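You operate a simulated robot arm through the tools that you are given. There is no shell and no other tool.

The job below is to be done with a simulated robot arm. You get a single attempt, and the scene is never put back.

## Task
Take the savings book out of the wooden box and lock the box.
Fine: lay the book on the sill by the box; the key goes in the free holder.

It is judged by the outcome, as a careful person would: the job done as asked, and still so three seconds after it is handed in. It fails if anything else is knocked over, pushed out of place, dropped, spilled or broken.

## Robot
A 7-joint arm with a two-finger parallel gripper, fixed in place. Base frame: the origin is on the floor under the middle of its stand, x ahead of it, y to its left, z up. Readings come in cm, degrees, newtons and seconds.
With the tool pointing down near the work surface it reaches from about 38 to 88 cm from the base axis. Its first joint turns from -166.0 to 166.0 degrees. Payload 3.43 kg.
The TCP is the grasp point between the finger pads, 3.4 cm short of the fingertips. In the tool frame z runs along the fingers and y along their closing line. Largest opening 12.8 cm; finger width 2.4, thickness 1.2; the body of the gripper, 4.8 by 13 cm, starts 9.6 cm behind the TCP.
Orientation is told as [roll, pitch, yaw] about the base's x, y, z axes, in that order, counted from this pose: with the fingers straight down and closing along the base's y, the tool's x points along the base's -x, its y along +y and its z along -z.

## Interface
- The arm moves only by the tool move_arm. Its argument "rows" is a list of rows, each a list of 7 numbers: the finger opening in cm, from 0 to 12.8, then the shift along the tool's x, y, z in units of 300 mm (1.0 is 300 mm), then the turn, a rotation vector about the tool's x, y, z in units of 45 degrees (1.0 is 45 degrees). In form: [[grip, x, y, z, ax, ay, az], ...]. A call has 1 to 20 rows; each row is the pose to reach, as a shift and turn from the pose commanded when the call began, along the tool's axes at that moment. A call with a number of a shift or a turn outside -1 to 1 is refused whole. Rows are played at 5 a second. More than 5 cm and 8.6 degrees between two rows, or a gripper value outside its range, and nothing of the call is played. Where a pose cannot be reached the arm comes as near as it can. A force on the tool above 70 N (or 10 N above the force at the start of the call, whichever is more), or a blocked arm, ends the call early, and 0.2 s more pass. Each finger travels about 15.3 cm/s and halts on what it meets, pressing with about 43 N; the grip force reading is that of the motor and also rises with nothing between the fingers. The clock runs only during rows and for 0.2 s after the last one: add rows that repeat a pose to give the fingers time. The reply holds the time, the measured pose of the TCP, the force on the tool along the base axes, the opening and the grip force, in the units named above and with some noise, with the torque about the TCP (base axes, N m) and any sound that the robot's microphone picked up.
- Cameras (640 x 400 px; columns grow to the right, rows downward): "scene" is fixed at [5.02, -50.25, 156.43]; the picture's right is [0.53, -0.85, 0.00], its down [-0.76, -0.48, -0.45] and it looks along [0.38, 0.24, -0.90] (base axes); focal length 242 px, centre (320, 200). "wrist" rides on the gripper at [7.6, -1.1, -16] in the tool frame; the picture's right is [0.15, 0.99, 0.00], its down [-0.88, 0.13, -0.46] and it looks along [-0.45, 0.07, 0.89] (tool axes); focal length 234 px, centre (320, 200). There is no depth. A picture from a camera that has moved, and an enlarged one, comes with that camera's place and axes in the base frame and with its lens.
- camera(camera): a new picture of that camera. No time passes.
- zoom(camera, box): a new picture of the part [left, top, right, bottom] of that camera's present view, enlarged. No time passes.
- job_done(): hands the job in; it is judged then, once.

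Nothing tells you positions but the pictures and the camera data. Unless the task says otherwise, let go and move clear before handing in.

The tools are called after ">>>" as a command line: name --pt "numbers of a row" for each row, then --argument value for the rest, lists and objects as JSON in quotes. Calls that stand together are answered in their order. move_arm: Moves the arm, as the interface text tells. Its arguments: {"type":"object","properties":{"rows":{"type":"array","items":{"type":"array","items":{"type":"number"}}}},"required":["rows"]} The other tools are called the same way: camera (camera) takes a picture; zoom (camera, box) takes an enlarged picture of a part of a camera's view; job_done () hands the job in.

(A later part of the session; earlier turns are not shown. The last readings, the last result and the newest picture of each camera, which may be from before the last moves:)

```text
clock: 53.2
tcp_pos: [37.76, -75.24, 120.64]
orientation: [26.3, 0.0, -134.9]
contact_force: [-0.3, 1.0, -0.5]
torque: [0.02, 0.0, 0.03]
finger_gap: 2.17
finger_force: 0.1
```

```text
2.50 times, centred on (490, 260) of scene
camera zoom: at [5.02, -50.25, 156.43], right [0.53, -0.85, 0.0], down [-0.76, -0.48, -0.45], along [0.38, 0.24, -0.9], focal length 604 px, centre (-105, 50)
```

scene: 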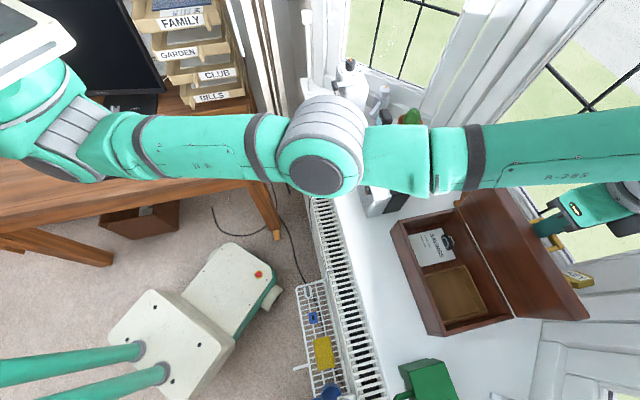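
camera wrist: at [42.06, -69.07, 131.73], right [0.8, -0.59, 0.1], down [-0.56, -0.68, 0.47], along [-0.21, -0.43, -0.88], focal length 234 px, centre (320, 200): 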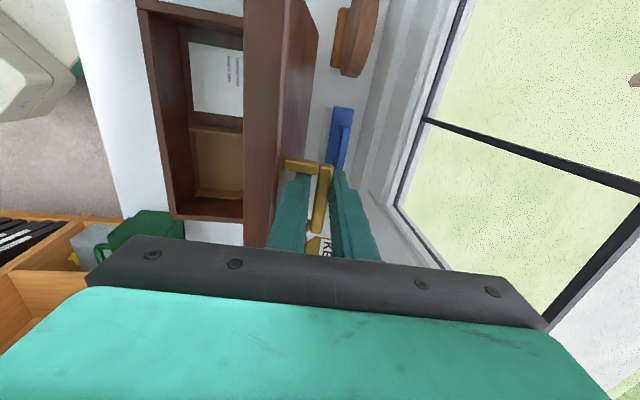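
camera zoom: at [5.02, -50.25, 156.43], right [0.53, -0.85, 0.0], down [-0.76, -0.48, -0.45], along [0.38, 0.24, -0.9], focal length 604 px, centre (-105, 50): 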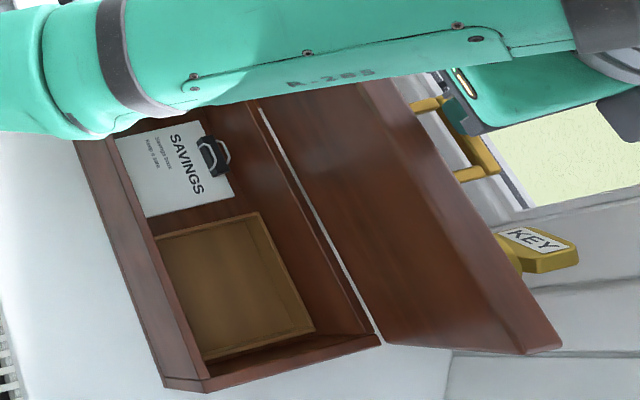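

>>> move_arm --pt "2.2 0 0.03 -0.06 0 0 0" --pt "2.2 0 0.059 -0.12 0 0 0" --pt "2.2 0 -0.03 -0.164 0 0 0" --pt "2.2 0 -0.15 -0.223 0 0 0" --pt "2.2 0 -0.27 -0.282 0 0 0" --pt "2.2 0 -0.39 -0.341 0 0 0" --pt "2.2 0 -0.42 -0.356 0 0 0" --pt "2.2 0 -0.42 -0.356 0 0 0"

>>> camera --camera "wrist"

>>> camera --camera "scene"

```text
clock: 55.0
tcp_pos: [26.35, -63.82, 124.68]
orientation: [26.1, 0.0, -134.9]
contact_force: [0.5, 0.3, 1.1]
torque: [0.0, 0.0, 0.01]
finger_gap: 2.21
finger_force: 0.0
```

```text
taken
camera wrist: at [26.02, -52.86, 138.49], right [0.73, -0.52, 0.44], down [-0.68, -0.56, 0.47], along [0.0, -0.64, -0.77], focal length 234 px, centre (320, 200)
```

wrist: 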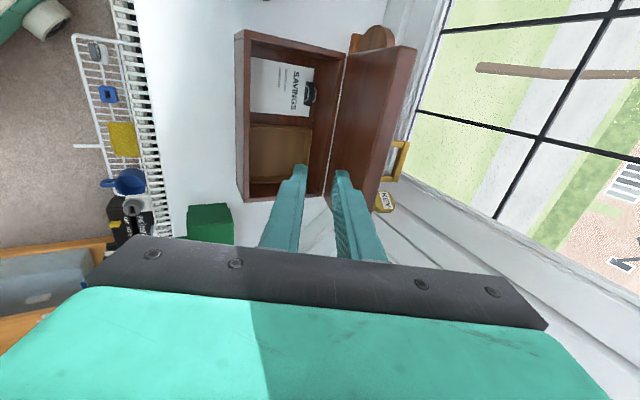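

```text
taken
```

scene: 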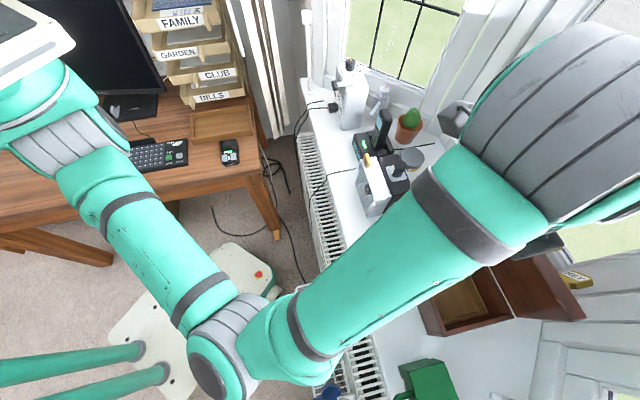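

The lid stands open by itself. Now I'll look closely at the savings book and its black clip.

>>> zoom --camera "wrist" --box '[230, 25, 350, 205]'

>>> zoom --camera "wrist" --box '[270, 60, 340, 120]'

```text
2.22 times, centred on (290, 115) of wrist
camera zoom: at [26.02, -52.86, 138.49], right [0.73, -0.52, 0.44], down [-0.68, -0.56, 0.47], along [0.0, -0.64, -0.77], focal length 520 px, centre (387, 389)
```

zoom: 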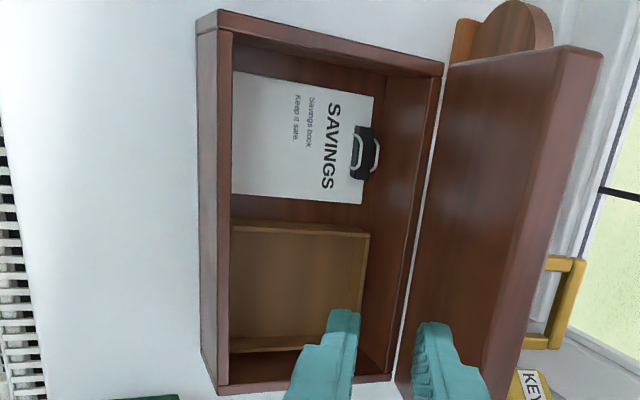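

```text
6.67 times, centred on (305, 90) of wrist
camera zoom: at [26.02, -52.86, 138.49], right [0.73, -0.52, 0.44], down [-0.68, -0.56, 0.47], along [0.0, -0.64, -0.77], focal length 1561 px, centre (420, 933)
```

zoom: 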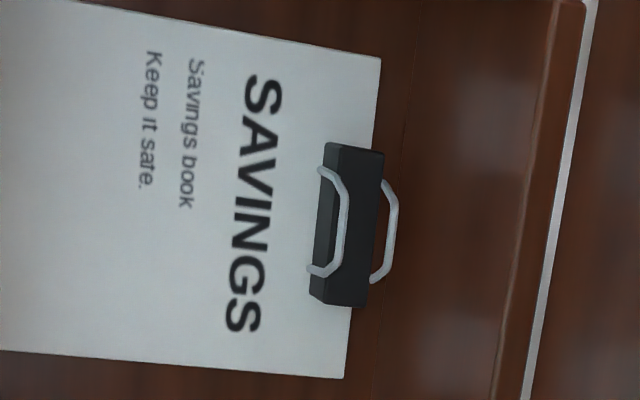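

>>> move_arm --pt "4 0 0 0 0.15 0 0" --pt "6 0 0 0 0.3 0 0" --pt "8 0 0 0 0.45 0 0" --pt "10 0 0 0 0.58 0 0" --pt "10 0 0 0 0.58 0 0"

>>> move_arm --pt "10 0 -0.04 0 0 0 -0.17" --pt "12 0 -0.08 0 0 0 -0.34" --pt "12.8 0 -0.12 0 0 0 -0.51" --pt "12.8 0 -0.16 0 0 0 -0.68" --pt "12.8 0 -0.16 0 0 0 -0.85" --pt "12.8 0 -0.16 0 0 0 -1.0"

>>> move_arm --pt "12.8 0 0 0 0 0 -0.17" --pt "12.8 0 0 0 0 0 -0.34" --pt "12.8 0 0 0 0 0 -0.51" --pt "12.8 0 0 0 0 0 -0.68" --pt "12.8 0 0 0 0 0 -0.85" --pt "12.8 0 0 0 0 0 -1.0" --pt "12.8 0 0 0 0 0 -1.0"

>>> camera --camera "wrist"

>>> camera --camera "scene"

```text
clock: 56.2
tcp_pos: [26.45, -64.04, 124.73]
orientation: [0.1, -0.1, -134.9]
contact_force: [-0.7, -0.2, 0.3]
torque: [-0.01, -0.01, -0.03]
finger_gap: 10.01
finger_force: 0.1
```

```text
clock: 57.6
tcp_pos: [23.07, -60.56, 124.62]
orientation: [0.1, -0.1, -89.8]
contact_force: [-0.9, 0.3, 0.6]
torque: [-0.02, -0.02, -0.01]
finger_gap: 12.79
finger_force: 0.0
```

```text
clock: 59.2
tcp_pos: [23.13, -60.67, 124.62]
orientation: [0.1, -0.2, -44.8]
contact_force: [0.5, -0.6, 1.0]
torque: [-0.04, 0.01, -0.02]
finger_gap: 12.8
finger_force: 0.1
```

```text
taken
camera wrist: at [16.92, -56.16, 140.59], right [0.59, 0.8, 0.0], down [0.72, -0.53, 0.46], along [0.37, -0.27, -0.89], focal length 234 px, centre (320, 200)
```

wrist: 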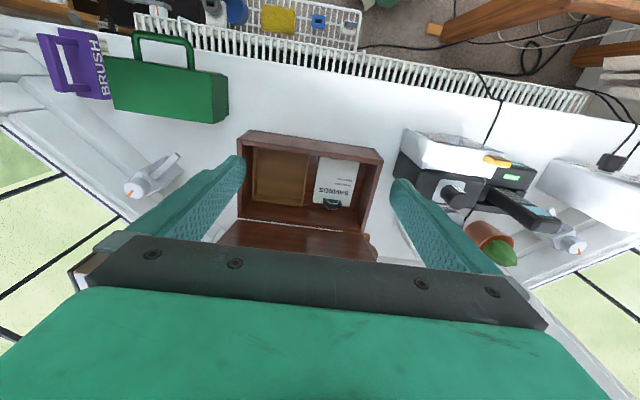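

```text
taken
```

scene: 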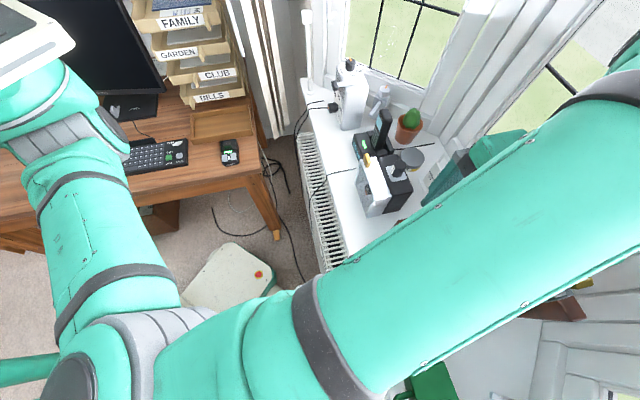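

>>> zoom --camera "wrist" --box '[225, 120, 395, 260]'

>>> zoom --camera "wrist" --box '[305, 150, 375, 215]'

```text
2.86 times, centred on (310, 190) of wrist
camera zoom: at [16.92, -56.16, 140.59], right [0.59, 0.8, 0.0], down [0.72, -0.53, 0.46], along [0.37, -0.27, -0.89], focal length 669 px, centre (349, 229)
```

zoom: 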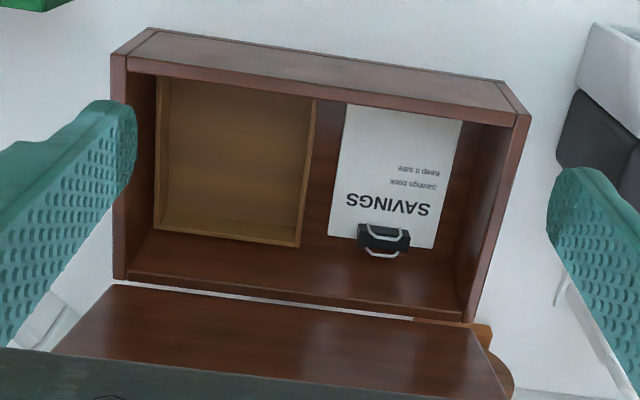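

```text
6.15 times, centred on (340, 182) of wrist
camera zoom: at [16.92, -56.16, 140.59], right [0.59, 0.8, 0.0], down [0.72, -0.53, 0.46], along [0.37, -0.27, -0.89], focal length 1441 px, centre (197, 308)
```

zoom: 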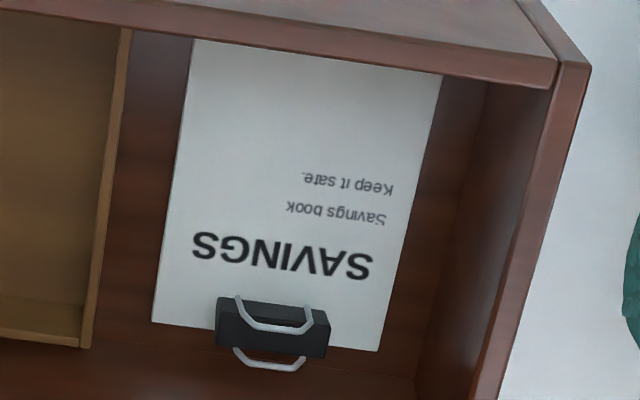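

>>> move_arm --pt "12.8 -0.04 0.01 0.1 0 0 0" --pt "12.8 -0.09 0.02 0.2 0 0 0" --pt "12.8 -0.14 0.03 0.3 0 0 0" --pt "12.8 -0.19 0.04 0.4 0 0 0" --pt "12.8 -0.24 0.04 0.5 0 0 0" --pt "12.8 -0.24 0.04 0.5 0 0 0"

>>> camera --camera "wrist"

>>> zoom --camera "wrist" --box '[290, 140, 390, 230]'

```text
clock: 60.6
tcp_pos: [29.13, -64.95, 109.66]
orientation: [0.1, -0.3, -45.0]
contact_force: [-0.2, 0.3, -0.2]
torque: [0.01, 0.01, 0.0]
finger_gap: 12.8
finger_force: 0.0
```

```text
taken
camera wrist: at [23.03, -60.36, 125.57], right [0.59, 0.8, 0.0], down [0.71, -0.53, 0.46], along [0.37, -0.27, -0.89], focal length 234 px, centre (320, 200)
```

wrist: 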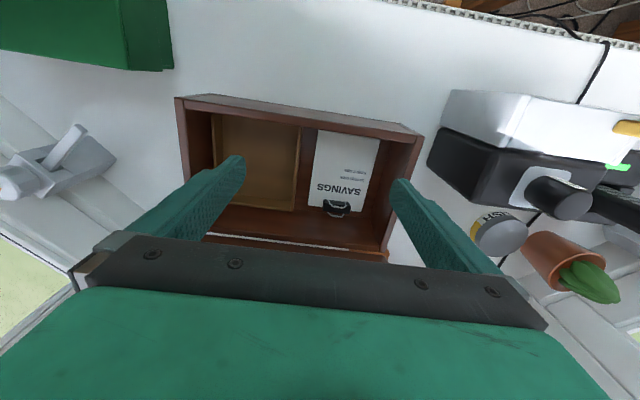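

```text
4.44 times, centred on (340, 185) of wrist
camera zoom: at [23.03, -60.36, 125.57], right [0.59, 0.8, 0.0], down [0.71, -0.53, 0.46], along [0.37, -0.27, -0.89], focal length 1041 px, centre (231, 267)
```

zoom: 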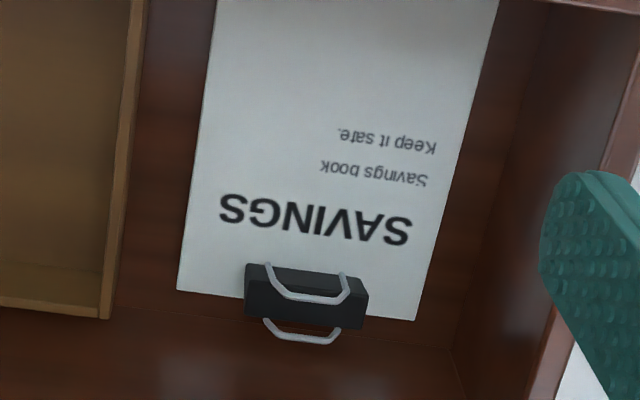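

The book is thin, with a small black binder clip on its back edge at about (37.6,-68.1), top z≈96. I'll grip the clip across its length, leaning the gripper slightly toward the front to clear the lid.

>>> move_arm --pt "10 -0.06 0.03 0 0 -0.06 -0.01" --pt "8 -0.12 0.06 0.02 0 -0.12 -0.02" --pt "7 -0.18 0.1 0.05 0 -0.18 -0.03" --pt "7 -0.23 0.125 0.08 0 -0.222 -0.044" --pt "7 -0.23 0.125 0.092 0 -0.222 -0.044" --pt "7 -0.23 0.125 0.092 0 -0.222 -0.044"

>>> camera --camera "wrist"

>>> zoom --camera "wrist" --box '[250, 110, 390, 230]'

>>> camera --camera "scene"

```text
clock: 62.0
tcp_pos: [36.52, -67.17, 106.94]
orientation: [-0.2, -10.1, -42.9]
contact_force: [0.1, 0.0, -0.9]
torque: [0.02, 0.0, -0.02]
finger_gap: 7.0
finger_force: 0.0
```

```text
taken
camera wrist: at [28.37, -61.06, 121.38], right [0.57, 0.82, -0.03], down [0.67, -0.44, 0.6], along [0.48, -0.36, -0.8], focal length 234 px, centre (320, 200)
```

wrist: 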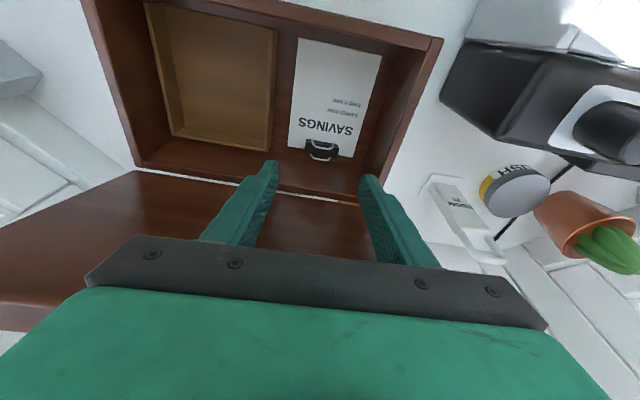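

```text
3.33 times, centred on (320, 170) of wrist
camera zoom: at [28.37, -61.06, 121.38], right [0.57, 0.82, -0.03], down [0.67, -0.44, 0.6], along [0.48, -0.36, -0.8], focal length 781 px, centre (320, 300)
```

zoom: 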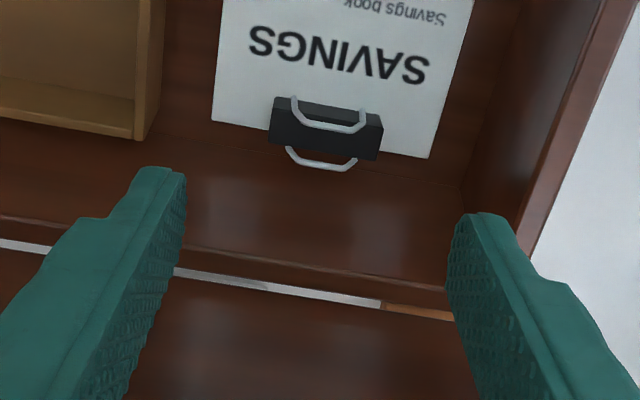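

```text
taken
```

scene: 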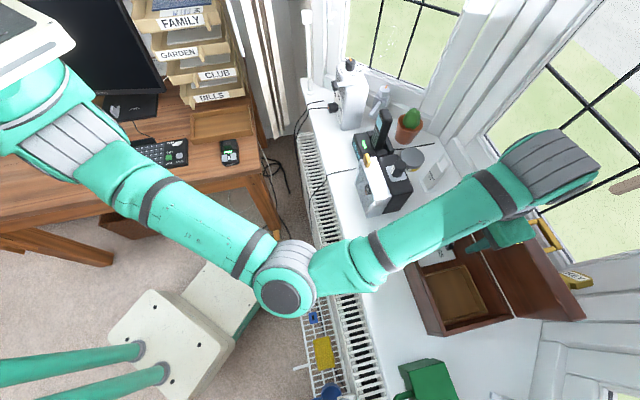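

>>> zoom --camera "wrist" --box '[300, 130, 346, 166]'

>>> zoom --camera "scene" --box '[400, 210, 480, 270]'

```text
11.11 times, centred on (323, 148) of wrist
camera zoom: at [28.37, -61.06, 121.38], right [0.57, 0.82, -0.03], down [0.67, -0.44, 0.6], along [0.48, -0.36, -0.8], focal length 2602 px, centre (287, 778)
```

zoom: 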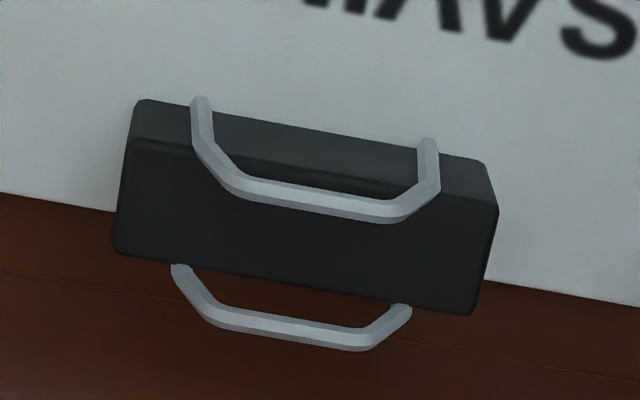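

```text
6.67 times, centred on (440, 240) of scene
camera zoom: at [5.02, -50.25, 156.43], right [0.53, -0.85, 0.0], down [-0.76, -0.48, -0.45], along [0.38, 0.24, -0.9], focal length 1611 px, centre (-480, -67)
```

zoom: 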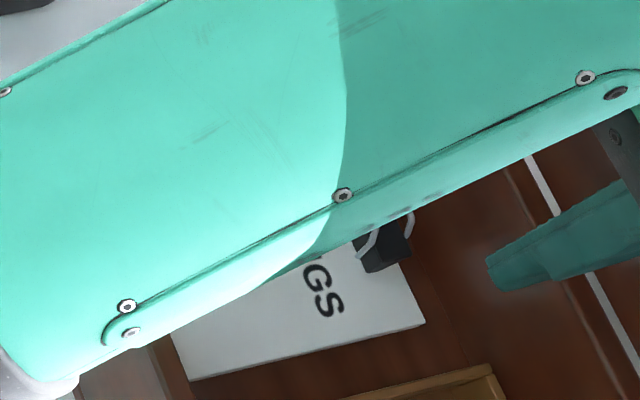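

The clip is a 3.9 × 1.3 cm block standing about 1.2 cm above the book, with upright wire loops. I'll descend along the tool axis in stages with the fingers open to 5.6 cm.

>>> move_arm --pt "6 0.008 0.002 0.06 0 0 0.04" --pt "5.6 0.0157 0.003 0.12 0 0 0.04" --pt "5.6 0.0157 0.003 0.17 0 0 0.04" --pt "5.6 0.0157 0.003 0.2 0 0 0.04" --pt "5.6 0.0157 0.003 0.2 0 0 0.04"

>>> zoom --camera "wrist" --box '[250, 120, 390, 250]'

>>> camera --camera "scene"

```text
clock: 62.5
tcp_pos: [36.79, -67.35, 105.73]
orientation: [-0.2, -11.7, -44.6]
contact_force: [0.1, 4.4, 16.0]
torque: [-0.65, -0.38, 0.02]
finger_gap: 5.59
finger_force: 0.0
stopped in row 2: the force on the tool passed its limit at 87 N (the readings are from after the stop); the commanded pose is now the measured one
```

```text
3.08 times, centred on (320, 185) of wrist
camera zoom: at [28.52, -60.76, 119.85], right [0.59, 0.81, -0.03], down [0.64, -0.45, 0.62], along [0.49, -0.39, -0.78], focal length 720 px, centre (320, 246)
```

zoom: 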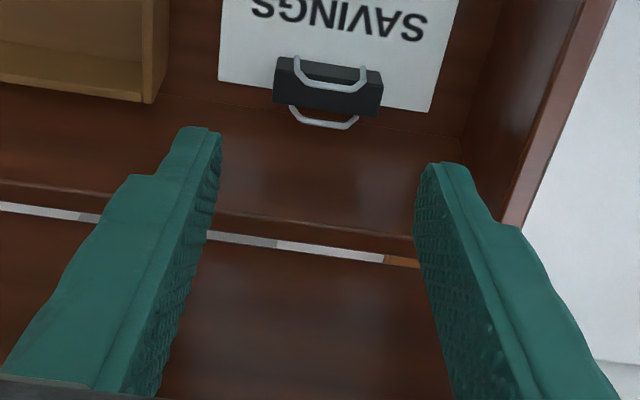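

```text
taken
```

scene: 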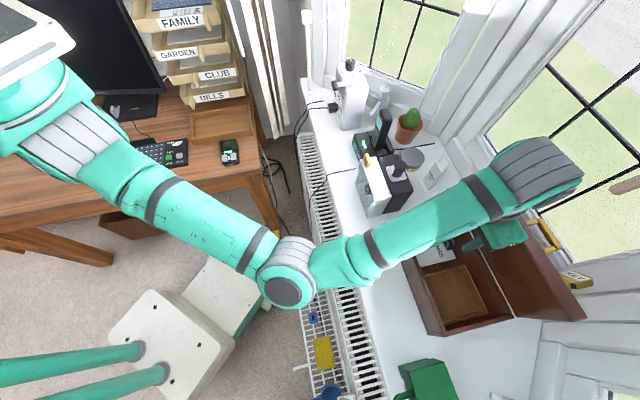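

The gripper's back touched the lid's top edge, and the lid is only at about 77°. I'll back off, check nothing moved, then push the lid further open from inside.

>>> move_arm --pt "5.6 0.03 0 -0.05 0 0 0" --pt "5.6 0.1 0 -0.15 0 0 0" --pt "5.6 0.18 0 -0.26 0 0.05 0" --pt "5.6 0.26 0 -0.37 0 0.15 0" --pt "5.6 0.35 0 -0.47 0 0.25 0" --pt "5.6 0.35 0 -0.47 0 0.25 0"

>>> camera --camera "wrist"

>>> zoom --camera "scene" --box '[380, 180, 600, 340]'

```text
clock: 64.0
tcp_pos: [27.28, -58.17, 117.42]
orientation: [-0.1, -0.3, -44.6]
contact_force: [0.4, -0.3, 0.0]
torque: [0.02, 0.03, 0.0]
finger_gap: 5.59
finger_force: 0.1
```

```text
taken
camera wrist: at [21.28, -53.69, 133.29], right [0.59, 0.81, 0.0], down [0.72, -0.52, 0.46], along [0.37, -0.27, -0.89], focal length 234 px, centre (320, 200)
```

wrist: 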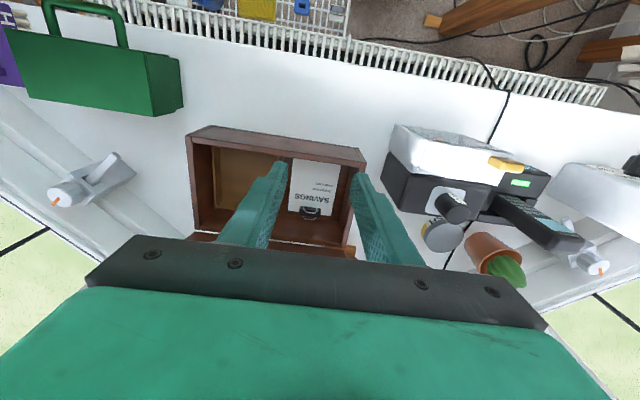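

```text
2.50 times, centred on (490, 260) of scene
camera zoom: at [5.02, -50.25, 156.43], right [0.53, -0.85, 0.0], down [-0.76, -0.48, -0.45], along [0.38, 0.24, -0.9], focal length 604 px, centre (-105, 50)
```

zoom: 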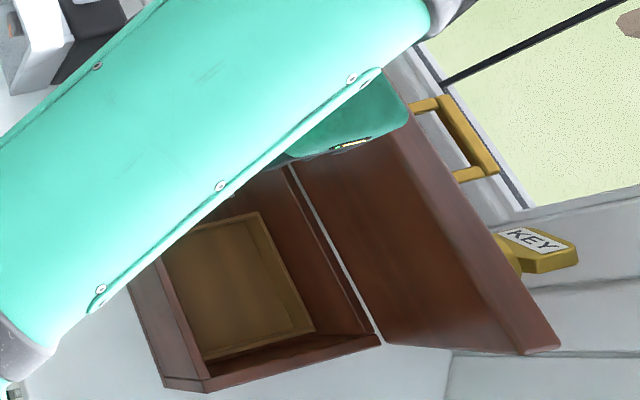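

Nothing moved. I'll close the fingers and nudge the lid's inner face near its top edge backwards, gently, to open it past about 90°.

>>> move_arm --pt "4 -0.1 -0.04 0.03 0 0 0" --pt "2 -0.2 -0.08 0.07 0 0 0" --pt "0 -0.3 -0.12 0.12 0 0 0" --pt "0 -0.38 -0.145 0.147 0 0 0" --pt "0 -0.41 -0.145 0.147 0 0 0" --pt "0 -0.41 -0.145 0.147 0 0 0"

>>> camera --camera "wrist"

>>> zoom --camera "scene" --box '[380, 180, 600, 340]'

```text
clock: 65.3
tcp_pos: [33.12, -69.99, 112.84]
orientation: [0.0, -0.2, -44.6]
contact_force: [-1.1, -0.8, -0.1]
torque: [0.02, -0.02, 0.02]
finger_gap: 0.0
finger_force: 33.4
```

```text
taken
camera wrist: at [27.02, -65.46, 128.79], right [0.59, 0.81, 0.0], down [0.72, -0.52, 0.46], along [0.37, -0.27, -0.89], focal length 234 px, centre (320, 200)
```

wrist: 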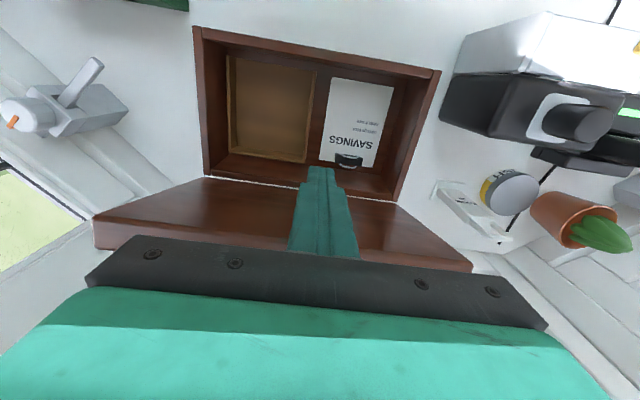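

```text
2.50 times, centred on (490, 260) of scene
camera zoom: at [5.02, -50.25, 156.43], right [0.53, -0.85, 0.0], down [-0.76, -0.48, -0.45], along [0.38, 0.24, -0.9], focal length 604 px, centre (-105, 50)
```

zoom: 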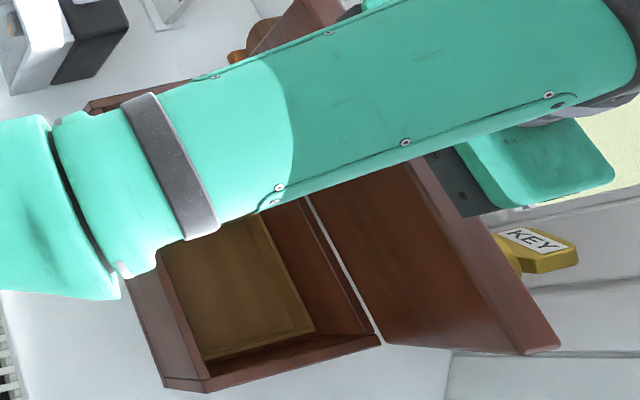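

>>> move_arm --pt "0 -0.02 0 0 0 0 0" --pt "0 -0.04 0 0 0 0 0" --pt "0 -0.06 0 0 0 0 0" --pt "0 -0.08 0 0 0 0 0" --pt "0 -0.08 0 0 0 0 0"

>>> zoom --camera "scene" --box '[380, 180, 600, 340]'

>>> camera --camera "wrist"

```text
clock: 66.5
tcp_pos: [35.04, -71.62, 112.86]
orientation: [-0.2, -0.2, -44.5]
contact_force: [0.1, 0.5, 0.2]
torque: [0.01, 0.0, 0.0]
finger_gap: 0.0
finger_force: 33.4
```

```text
2.50 times, centred on (490, 260) of scene
camera zoom: at [5.02, -50.25, 156.43], right [0.53, -0.85, 0.0], down [-0.76, -0.48, -0.45], along [0.38, 0.24, -0.9], focal length 604 px, centre (-105, 50)
```

zoom: 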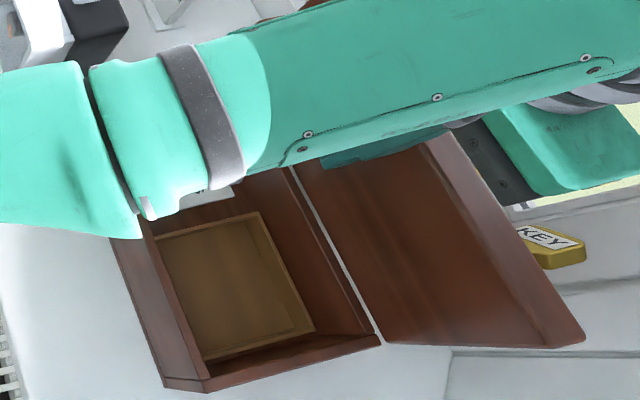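

```text
taken
camera wrist: at [28.8, -67.12, 128.88], right [0.59, 0.81, 0.0], down [0.72, -0.52, 0.46], along [0.37, -0.27, -0.89], focal length 234 px, centre (320, 200)
```

wrist: 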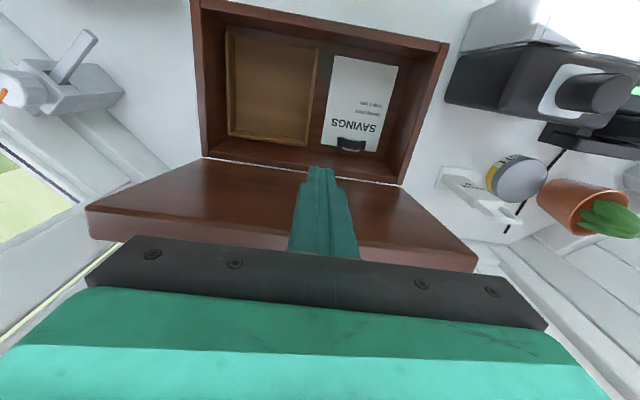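

The lid yields smoothly to the push. I'll continue to a little past vertical.

>>> move_arm --pt "0 -0.02 0 0 0 0 0" --pt "0 -0.04 0 0 0 0 0" --pt "0 -0.06 0 0 0 0 0" --pt "0 -0.08 0 0 0 0 0" --pt "0 -0.1 0 0 0 0 0" --pt "0 -0.1 0 0 0 0 0"

>>> zoom --camera "scene" --box '[380, 180, 600, 340]'

>>> camera --camera "wrist"

```text
clock: 68.0
tcp_pos: [36.93, -73.63, 112.96]
orientation: [-0.1, -0.2, -44.6]
contact_force: [-1.1, 0.4, -0.1]
torque: [0.06, 0.05, -0.01]
finger_gap: 0.01
finger_force: 33.3
```

```text
2.50 times, centred on (490, 260) of scene
camera zoom: at [5.02, -50.25, 156.43], right [0.53, -0.85, 0.0], down [-0.76, -0.48, -0.45], along [0.38, 0.24, -0.9], focal length 604 px, centre (-105, 50)
```

zoom: 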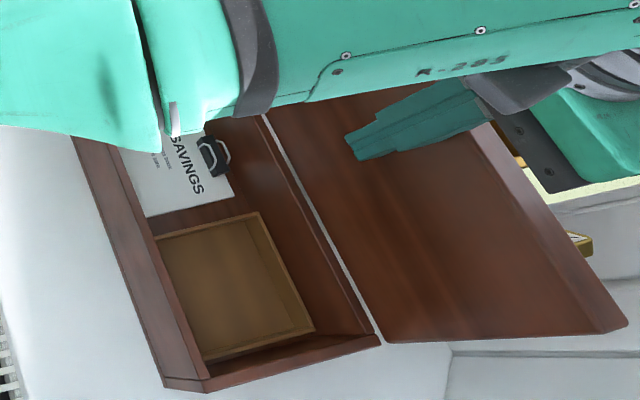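

```text
taken
camera wrist: at [30.89, -69.18, 128.9], right [0.59, 0.81, 0.0], down [0.72, -0.52, 0.46], along [0.37, -0.27, -0.89], focal length 234 px, centre (320, 200)
```

wrist: 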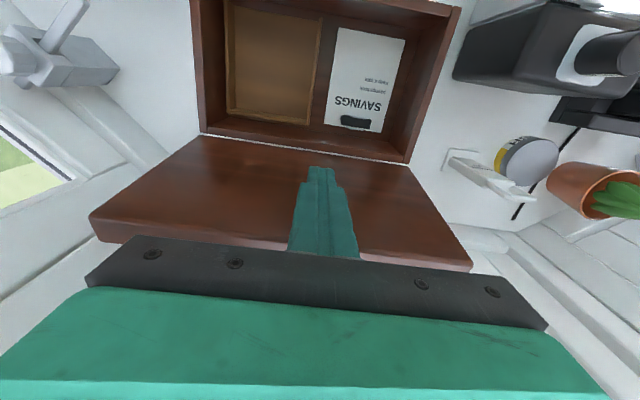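

The lid is now at about 91°. I'll withdraw to the front and confirm it stays.

>>> move_arm --pt "0 0.05 0 0 0 0 0" --pt "0 0.15 0 -0.05 0 0 0" --pt "2 0.28 0 -0.1 0 0 0" --pt "4 0.4 0 -0.15 0 0 0" --pt "5.6 0.45 0 -0.2 0 0 0" --pt "5.6 0.45 0 -0.2 0 0 0"

>>> zoom --camera "scene" --box '[380, 180, 600, 340]'

>>> camera --camera "wrist"

```text
clock: 69.3
tcp_pos: [27.35, -64.35, 118.72]
orientation: [-0.1, -0.3, -44.6]
contact_force: [0.0, 0.6, 0.1]
torque: [0.03, 0.0, -0.01]
finger_gap: 5.6
finger_force: 0.1
```

```text
2.50 times, centred on (490, 260) of scene
camera zoom: at [5.02, -50.25, 156.43], right [0.53, -0.85, 0.0], down [-0.76, -0.48, -0.45], along [0.38, 0.24, -0.9], focal length 604 px, centre (-105, 50)
```

zoom: 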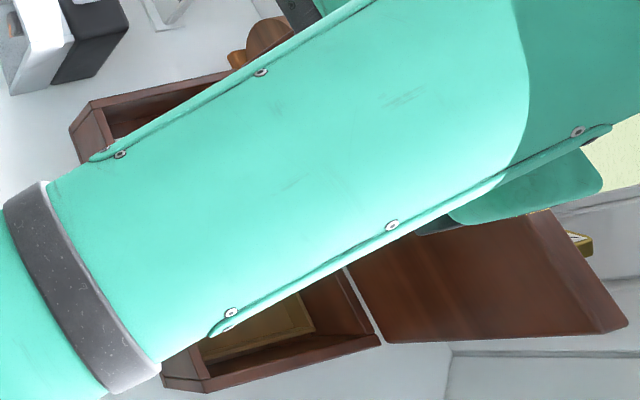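

```text
taken
camera wrist: at [21.26, -59.84, 134.75], right [0.59, 0.81, 0.0], down [0.72, -0.52, 0.46], along [0.37, -0.27, -0.89], focal length 234 px, centre (320, 200)
```

wrist: 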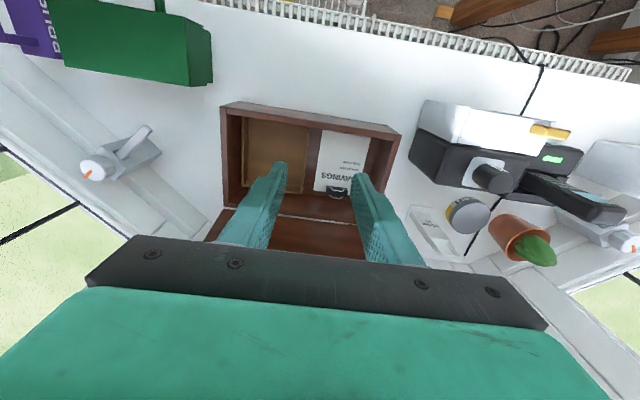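

The lid holds. Now I'll approach the clip again with a slight lean.

>>> move_arm --pt "5.6 -0.09 0.05 0.05 0 -0.05 0" --pt "5.6 -0.18 0.1 0.1 0 -0.1 0" --pt "5.6 -0.26 0.15 0.18 0 -0.15 0" --pt "5.6 -0.281 0.151 0.29 0 -0.178 0" --pt "5.6 -0.281 0.151 0.37 0 -0.178 0" --pt "5.6 -0.281 0.151 0.397 0 -0.178 0" --pt "5.6 -0.281 0.151 0.397 0 -0.178 0"

>>> zoom --camera "wrist" --box '[250, 110, 390, 230]'

>>> zoom --camera "scene" --box '[380, 180, 600, 340]'

```text
clock: 71.0
tcp_pos: [36.56, -67.08, 106.81]
orientation: [-0.1, -8.1, -44.6]
contact_force: [-0.1, 0.0, 0.0]
torque: [-0.04, 0.03, 0.0]
finger_gap: 5.59
finger_force: 0.0
```

```text
3.33 times, centred on (320, 170) of wrist
camera zoom: at [28.87, -61.06, 121.56], right [0.59, 0.81, -0.02], down [0.67, -0.47, 0.58], along [0.45, -0.36, -0.82], focal length 781 px, centre (320, 300)
```

zoom: 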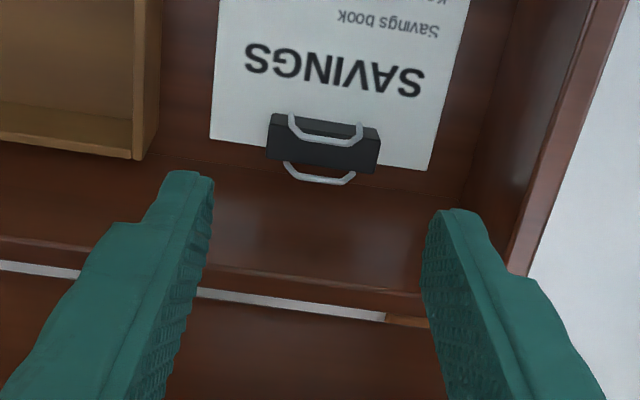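

```text
2.50 times, centred on (490, 260) of scene
camera zoom: at [5.02, -50.25, 156.43], right [0.53, -0.85, 0.0], down [-0.76, -0.48, -0.45], along [0.38, 0.24, -0.9], focal length 604 px, centre (-105, 50)
```

zoom: 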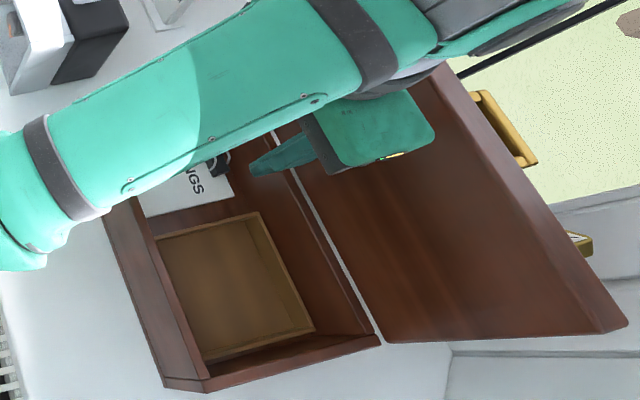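

>>> move_arm --pt "5.6 0 0 0.06 0 0 0" --pt "5.6 0 0 0.12 0 0 0" --pt "5.6 0 0 0.17 0 0 0" --pt "5.6 0 0 0.21 0 0 0" --pt "5.6 0 0 0.21 0 0 0"

>>> zoom --camera "wrist" --box '[250, 120, 390, 250]'

>>> zoom --camera "scene" --box '[380, 180, 600, 340]'

```text
clock: 72.2
tcp_pos: [37.06, -67.68, 100.52]
orientation: [-0.1, -8.4, -44.6]
contact_force: [0.1, 0.2, 1.3]
torque: [-0.02, -0.03, -0.06]
finger_gap: 5.62
finger_force: 0.0
```

```text
3.08 times, centred on (320, 185) of wrist
camera zoom: at [29.47, -61.65, 115.39], right [0.59, 0.81, -0.02], down [0.67, -0.47, 0.58], along [0.45, -0.36, -0.82], focal length 720 px, centre (320, 246)
```

zoom: 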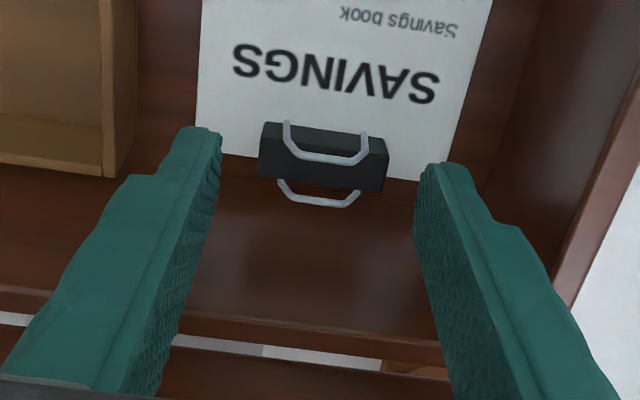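

```text
2.50 times, centred on (490, 260) of scene
camera zoom: at [5.02, -50.25, 156.43], right [0.53, -0.85, 0.0], down [-0.76, -0.48, -0.45], along [0.38, 0.24, -0.9], focal length 604 px, centre (-105, 50)
```

zoom: 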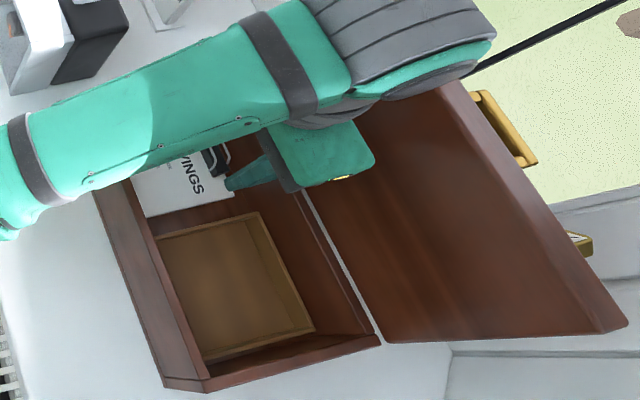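

>>> move_arm --pt "5.6 0 0 0.015 0 0 0" --pt "5.6 0 0 0.03 0 0 0" --pt "5.6 0 0 0.04 0 0 0" --pt "5.6 0 0 0.04 0 0 0"

>>> zoom --camera "wrist" --box '[260, 130, 380, 220]'

```text
clock: 73.2
tcp_pos: [37.25, -67.81, 99.58]
orientation: [-0.1, -8.2, -44.5]
contact_force: [0.7, 0.0, 0.8]
torque: [-0.03, 0.01, -0.01]
finger_gap: 5.62
finger_force: 0.1
```

```text
4.44 times, centred on (320, 175) of wrist
camera zoom: at [29.65, -61.78, 114.28], right [0.59, 0.81, -0.02], down [0.67, -0.47, 0.58], along [0.45, -0.36, -0.82], focal length 1041 px, centre (320, 311)
```

zoom: 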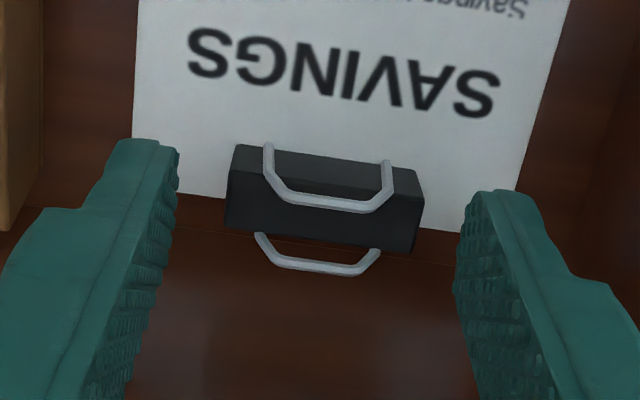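

>>> move_arm --pt "5.6 0 0 0.01 0 0 0" --pt "5.6 0 0 0.018 0 0 0" --pt "5.6 0 0 0.018 0 0 0"

>>> move_arm --pt "5.6 0 0 0.007 0 0 0" --pt "5.6 0 0 0.013 0 0 0" --pt "5.6 0 0 0.013 0 0 0"

>>> zoom --camera "wrist" --box '[260, 130, 380, 220]'

```text
clock: 74.0
tcp_pos: [37.52, -67.86, 99.05]
orientation: [-0.1, -8.2, -44.5]
contact_force: [0.1, -0.1, 0.0]
torque: [-0.02, 0.02, 0.01]
finger_gap: 5.64
finger_force: 0.1
```

```text
clock: 74.8
tcp_pos: [37.55, -67.99, 98.65]
orientation: [-0.1, -8.2, -44.6]
contact_force: [-1.1, -0.4, -0.2]
torque: [0.01, -0.02, 0.0]
finger_gap: 5.61
finger_force: 0.1
```

```text
4.44 times, centred on (320, 175) of wrist
camera zoom: at [29.81, -61.84, 113.37], right [0.59, 0.81, -0.02], down [0.67, -0.47, 0.58], along [0.45, -0.36, -0.82], focal length 1041 px, centre (320, 311)
```

zoom: 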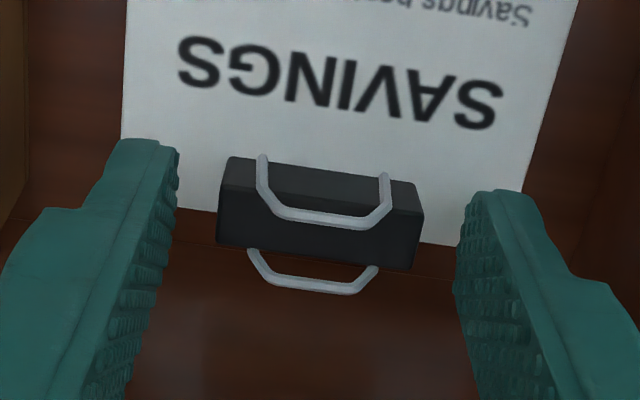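

>>> move_arm --pt "5.6 -0.005 0 0.01 0 0 0" --pt "5.6 -0.01 0 0.02 0 0 0" --pt "5.6 -0.01 0 0.02 0 0 0"

>>> move_arm --pt "5.6 0 0 0.007 0 0 0" --pt "5.6 0 0 0.013 0 0 0" --pt "5.6 0 0 0.013 0 0 0"

>>> zoom --camera "wrist" --box '[260, 130, 380, 220]'

>>> zoom --camera "scene" --box '[380, 180, 600, 340]'

```text
clock: 75.5
tcp_pos: [37.67, -68.25, 98.04]
orientation: [0.0, -8.2, -44.7]
contact_force: [0.4, 0.0, 0.4]
torque: [0.02, -0.02, -0.01]
finger_gap: 5.62
finger_force: 0.0
```

```text
clock: 76.3
tcp_pos: [37.75, -68.23, 97.67]
orientation: [-0.1, -8.3, -44.6]
contact_force: [0.2, 0.1, 0.0]
torque: [0.01, -0.01, 0.02]
finger_gap: 5.6
finger_force: 0.0
```

```text
4.44 times, centred on (320, 175) of wrist
camera zoom: at [30.04, -62.13, 112.39], right [0.59, 0.81, -0.02], down [0.67, -0.47, 0.58], along [0.45, -0.36, -0.82], focal length 1041 px, centre (320, 311)
```

zoom: 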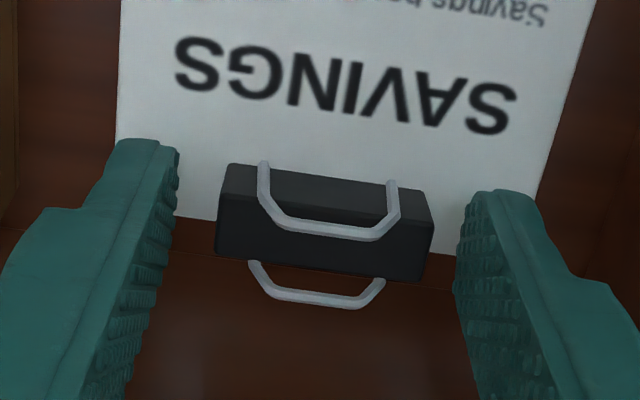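

```text
2.50 times, centred on (490, 260) of scene
camera zoom: at [5.02, -50.25, 156.43], right [0.53, -0.85, 0.0], down [-0.76, -0.48, -0.45], along [0.38, 0.24, -0.9], focal length 604 px, centre (-105, 50)
```

zoom: 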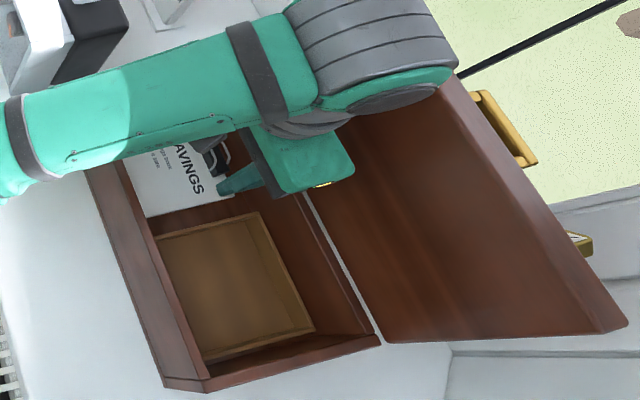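

>>> move_arm --pt "5.6 -0.007 0 0.006 0 0 0" --pt "5.6 -0.013 0 0.013 0 0 0" --pt "5.6 -0.013 0 0.013 0 0 0"

>>> move_arm --pt "5.6 0 0 0.005 0 0 0" --pt "5.6 0 0 0.01 0 0 0" --pt "5.6 0 0 0.01 0 0 0"

>>> zoom --camera "wrist" --box '[260, 130, 380, 220]'

```text
clock: 77.2
tcp_pos: [38.16, -68.34, 97.41]
orientation: [-0.2, -8.3, -44.5]
contact_force: [-1.2, -0.2, 3.4]
torque: [0.02, -0.04, -0.01]
finger_gap: 5.54
finger_force: 0.0
```

```text
clock: 78.0
tcp_pos: [37.98, -68.65, 97.34]
orientation: [-0.2, -8.4, -44.7]
contact_force: [-3.3, -4.7, 24.1]
torque: [0.17, -0.01, 0.12]
finger_gap: 5.6
finger_force: 0.0
```

```text
4.44 times, centred on (320, 175) of wrist
camera zoom: at [30.27, -62.54, 112.0], right [0.59, 0.8, -0.03], down [0.66, -0.47, 0.58], along [0.45, -0.36, -0.81], focal length 1041 px, centre (320, 311)
```

zoom: 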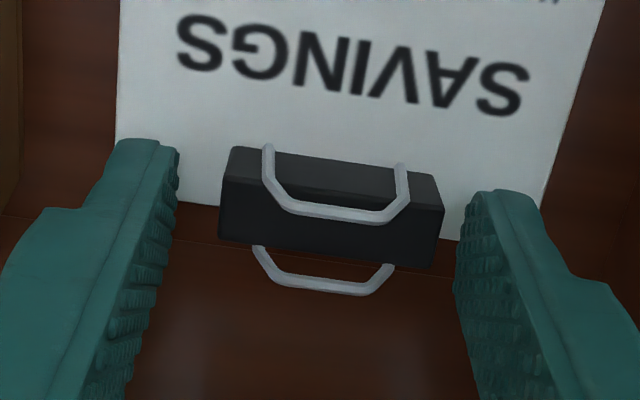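

The fingertips touched the book cover at z≈93.9. I'll raise slightly, center sideways by 0.28 cm, and close on the clip's ends.

>>> move_arm --pt "5.6 0 0.004 -0.006 0 0 0" --pt "5.6 0 0.009 -0.012 0 0 0" --pt "5.6 0 0.009 -0.012 0 0 0"

>>> zoom --camera "wrist" --box '[260, 130, 380, 220]'

```text
clock: 78.8
tcp_pos: [38.28, -68.14, 97.33]
orientation: [-0.1, -8.1, -44.4]
contact_force: [1.9, 1.8, 6.2]
torque: [0.07, -0.06, -0.06]
finger_gap: 5.58
finger_force: 0.0
```

```text
4.44 times, centred on (320, 175) of wrist
camera zoom: at [30.67, -62.22, 112.08], right [0.59, 0.81, -0.02], down [0.67, -0.47, 0.58], along [0.45, -0.35, -0.82], focal length 1041 px, centre (320, 311)
```

zoom: 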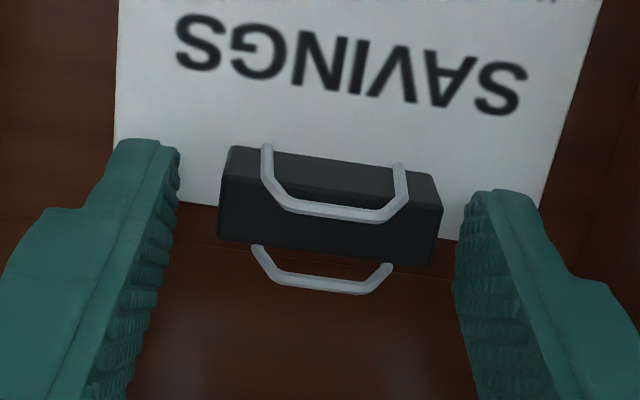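

>>> move_arm --pt "5.6 0 0 -0.007 0 0 0" --pt "5.6 0 0.004 -0.009 0 0 0" --pt "5.6 0 0.009 -0.009 0 0 0" --pt "5.6 0 0.009 -0.009 0 0 0"

>>> zoom --camera "wrist" --box '[260, 130, 380, 220]'

```text
clock: 79.8
tcp_pos: [38.31, -67.98, 97.73]
orientation: [-0.1, -8.2, -44.6]
contact_force: [0.0, -0.8, 0.3]
torque: [0.03, -0.01, -0.02]
finger_gap: 5.6
finger_force: 0.0
```

```text
4.44 times, centred on (320, 175) of wrist
camera zoom: at [30.79, -62.0, 112.47], right [0.59, 0.81, -0.02], down [0.67, -0.47, 0.58], along [0.45, -0.36, -0.82], focal length 1041 px, centre (320, 311)
```

zoom: 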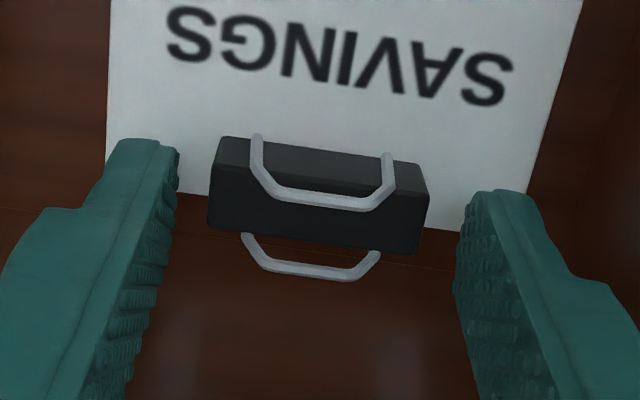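

>>> move_arm --pt "5.6 0.007 0 0.003 0 0 0" --pt "5.0 0.007 0 0.006 0 0 0" --pt "4.4 0.007 0 0.006 0 0 0" --pt "4.0 0.007 0 0.006 0 0 0" --pt "3.5 0.007 0 0.006 0 0 0" --pt "3.5 0.007 0 0.006 0 0 0"

>>> zoom --camera "wrist" --box '[260, 130, 380, 220]'

```text
clock: 81.2
tcp_pos: [38.05, -68.14, 97.52]
orientation: [-0.1, -8.2, -44.8]
contact_force: [-0.6, 0.0, 0.4]
torque: [0.14, -0.07, -0.02]
finger_gap: 3.89
finger_force: 43.3
```

```text
4.44 times, centred on (320, 175) of wrist
camera zoom: at [30.4, -62.02, 112.23], right [0.59, 0.8, -0.02], down [0.66, -0.47, 0.58], along [0.45, -0.36, -0.82], focal length 1041 px, centre (320, 311)
```

zoom: 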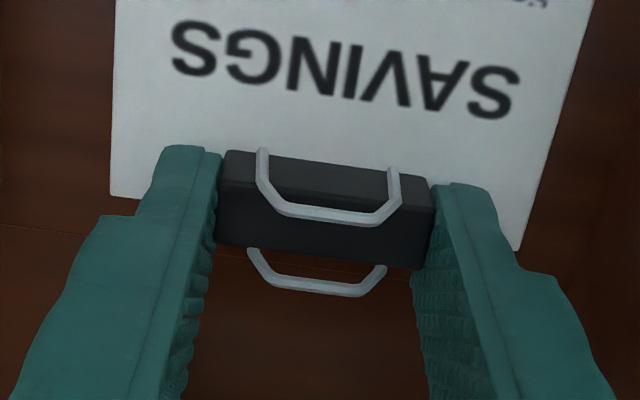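

The clip is gripped (3.9 cm, 43 N). I'll lift straight up slowly and check the hold.

>>> move_arm --pt "3.0 -0.005 0 -0.033 0 0 0" --pt "3.0 -0.009 0 -0.066 0 0 0" --pt "3.0 -0.009 0 -0.066 0 0 0"

>>> camera --camera "wrist"

>>> zoom --camera "wrist" --box '[240, 80, 400, 220]'

>>> zoom --camera "scene" --box '[380, 180, 600, 340]'

```text
clock: 82.0
tcp_pos: [38.34, -67.93, 99.51]
orientation: [-0.1, -8.3, -44.7]
contact_force: [-2.4, -0.8, 3.9]
torque: [0.06, -0.05, 0.0]
finger_gap: 3.93
finger_force: 43.4
```

```text
taken
camera wrist: at [30.66, -61.89, 114.34], right [0.59, 0.81, -0.02], down [0.67, -0.47, 0.58], along [0.45, -0.36, -0.82], focal length 234 px, centre (320, 200)
```

wrist: 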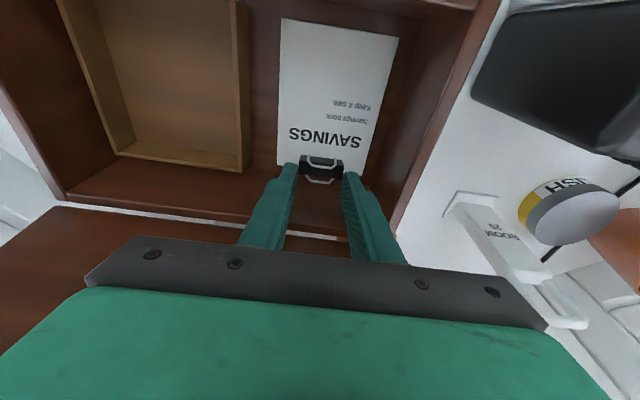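

```text
2.86 times, centred on (320, 150) of wrist
camera zoom: at [30.66, -61.89, 114.34], right [0.59, 0.81, -0.02], down [0.67, -0.47, 0.58], along [0.45, -0.36, -0.82], focal length 669 px, centre (320, 343)
```

zoom: 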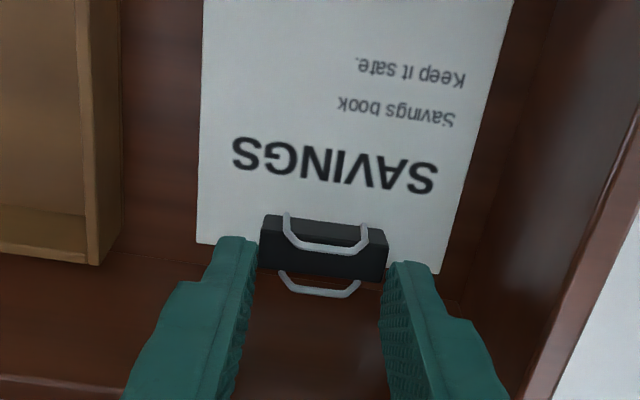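

```text
2.50 times, centred on (490, 260) of scene
camera zoom: at [5.02, -50.25, 156.43], right [0.53, -0.85, 0.0], down [-0.76, -0.48, -0.45], along [0.38, 0.24, -0.9], focal length 604 px, centre (-105, 50)
```

zoom: 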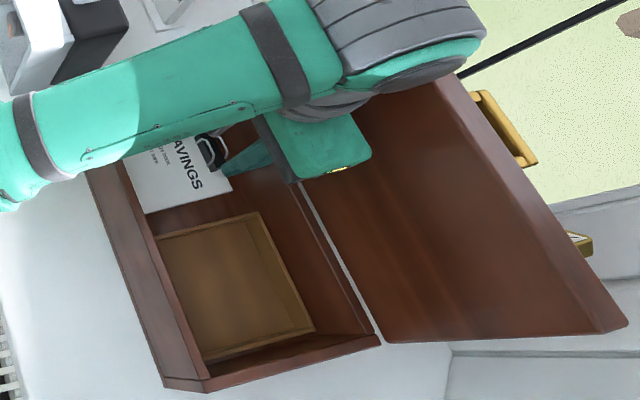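

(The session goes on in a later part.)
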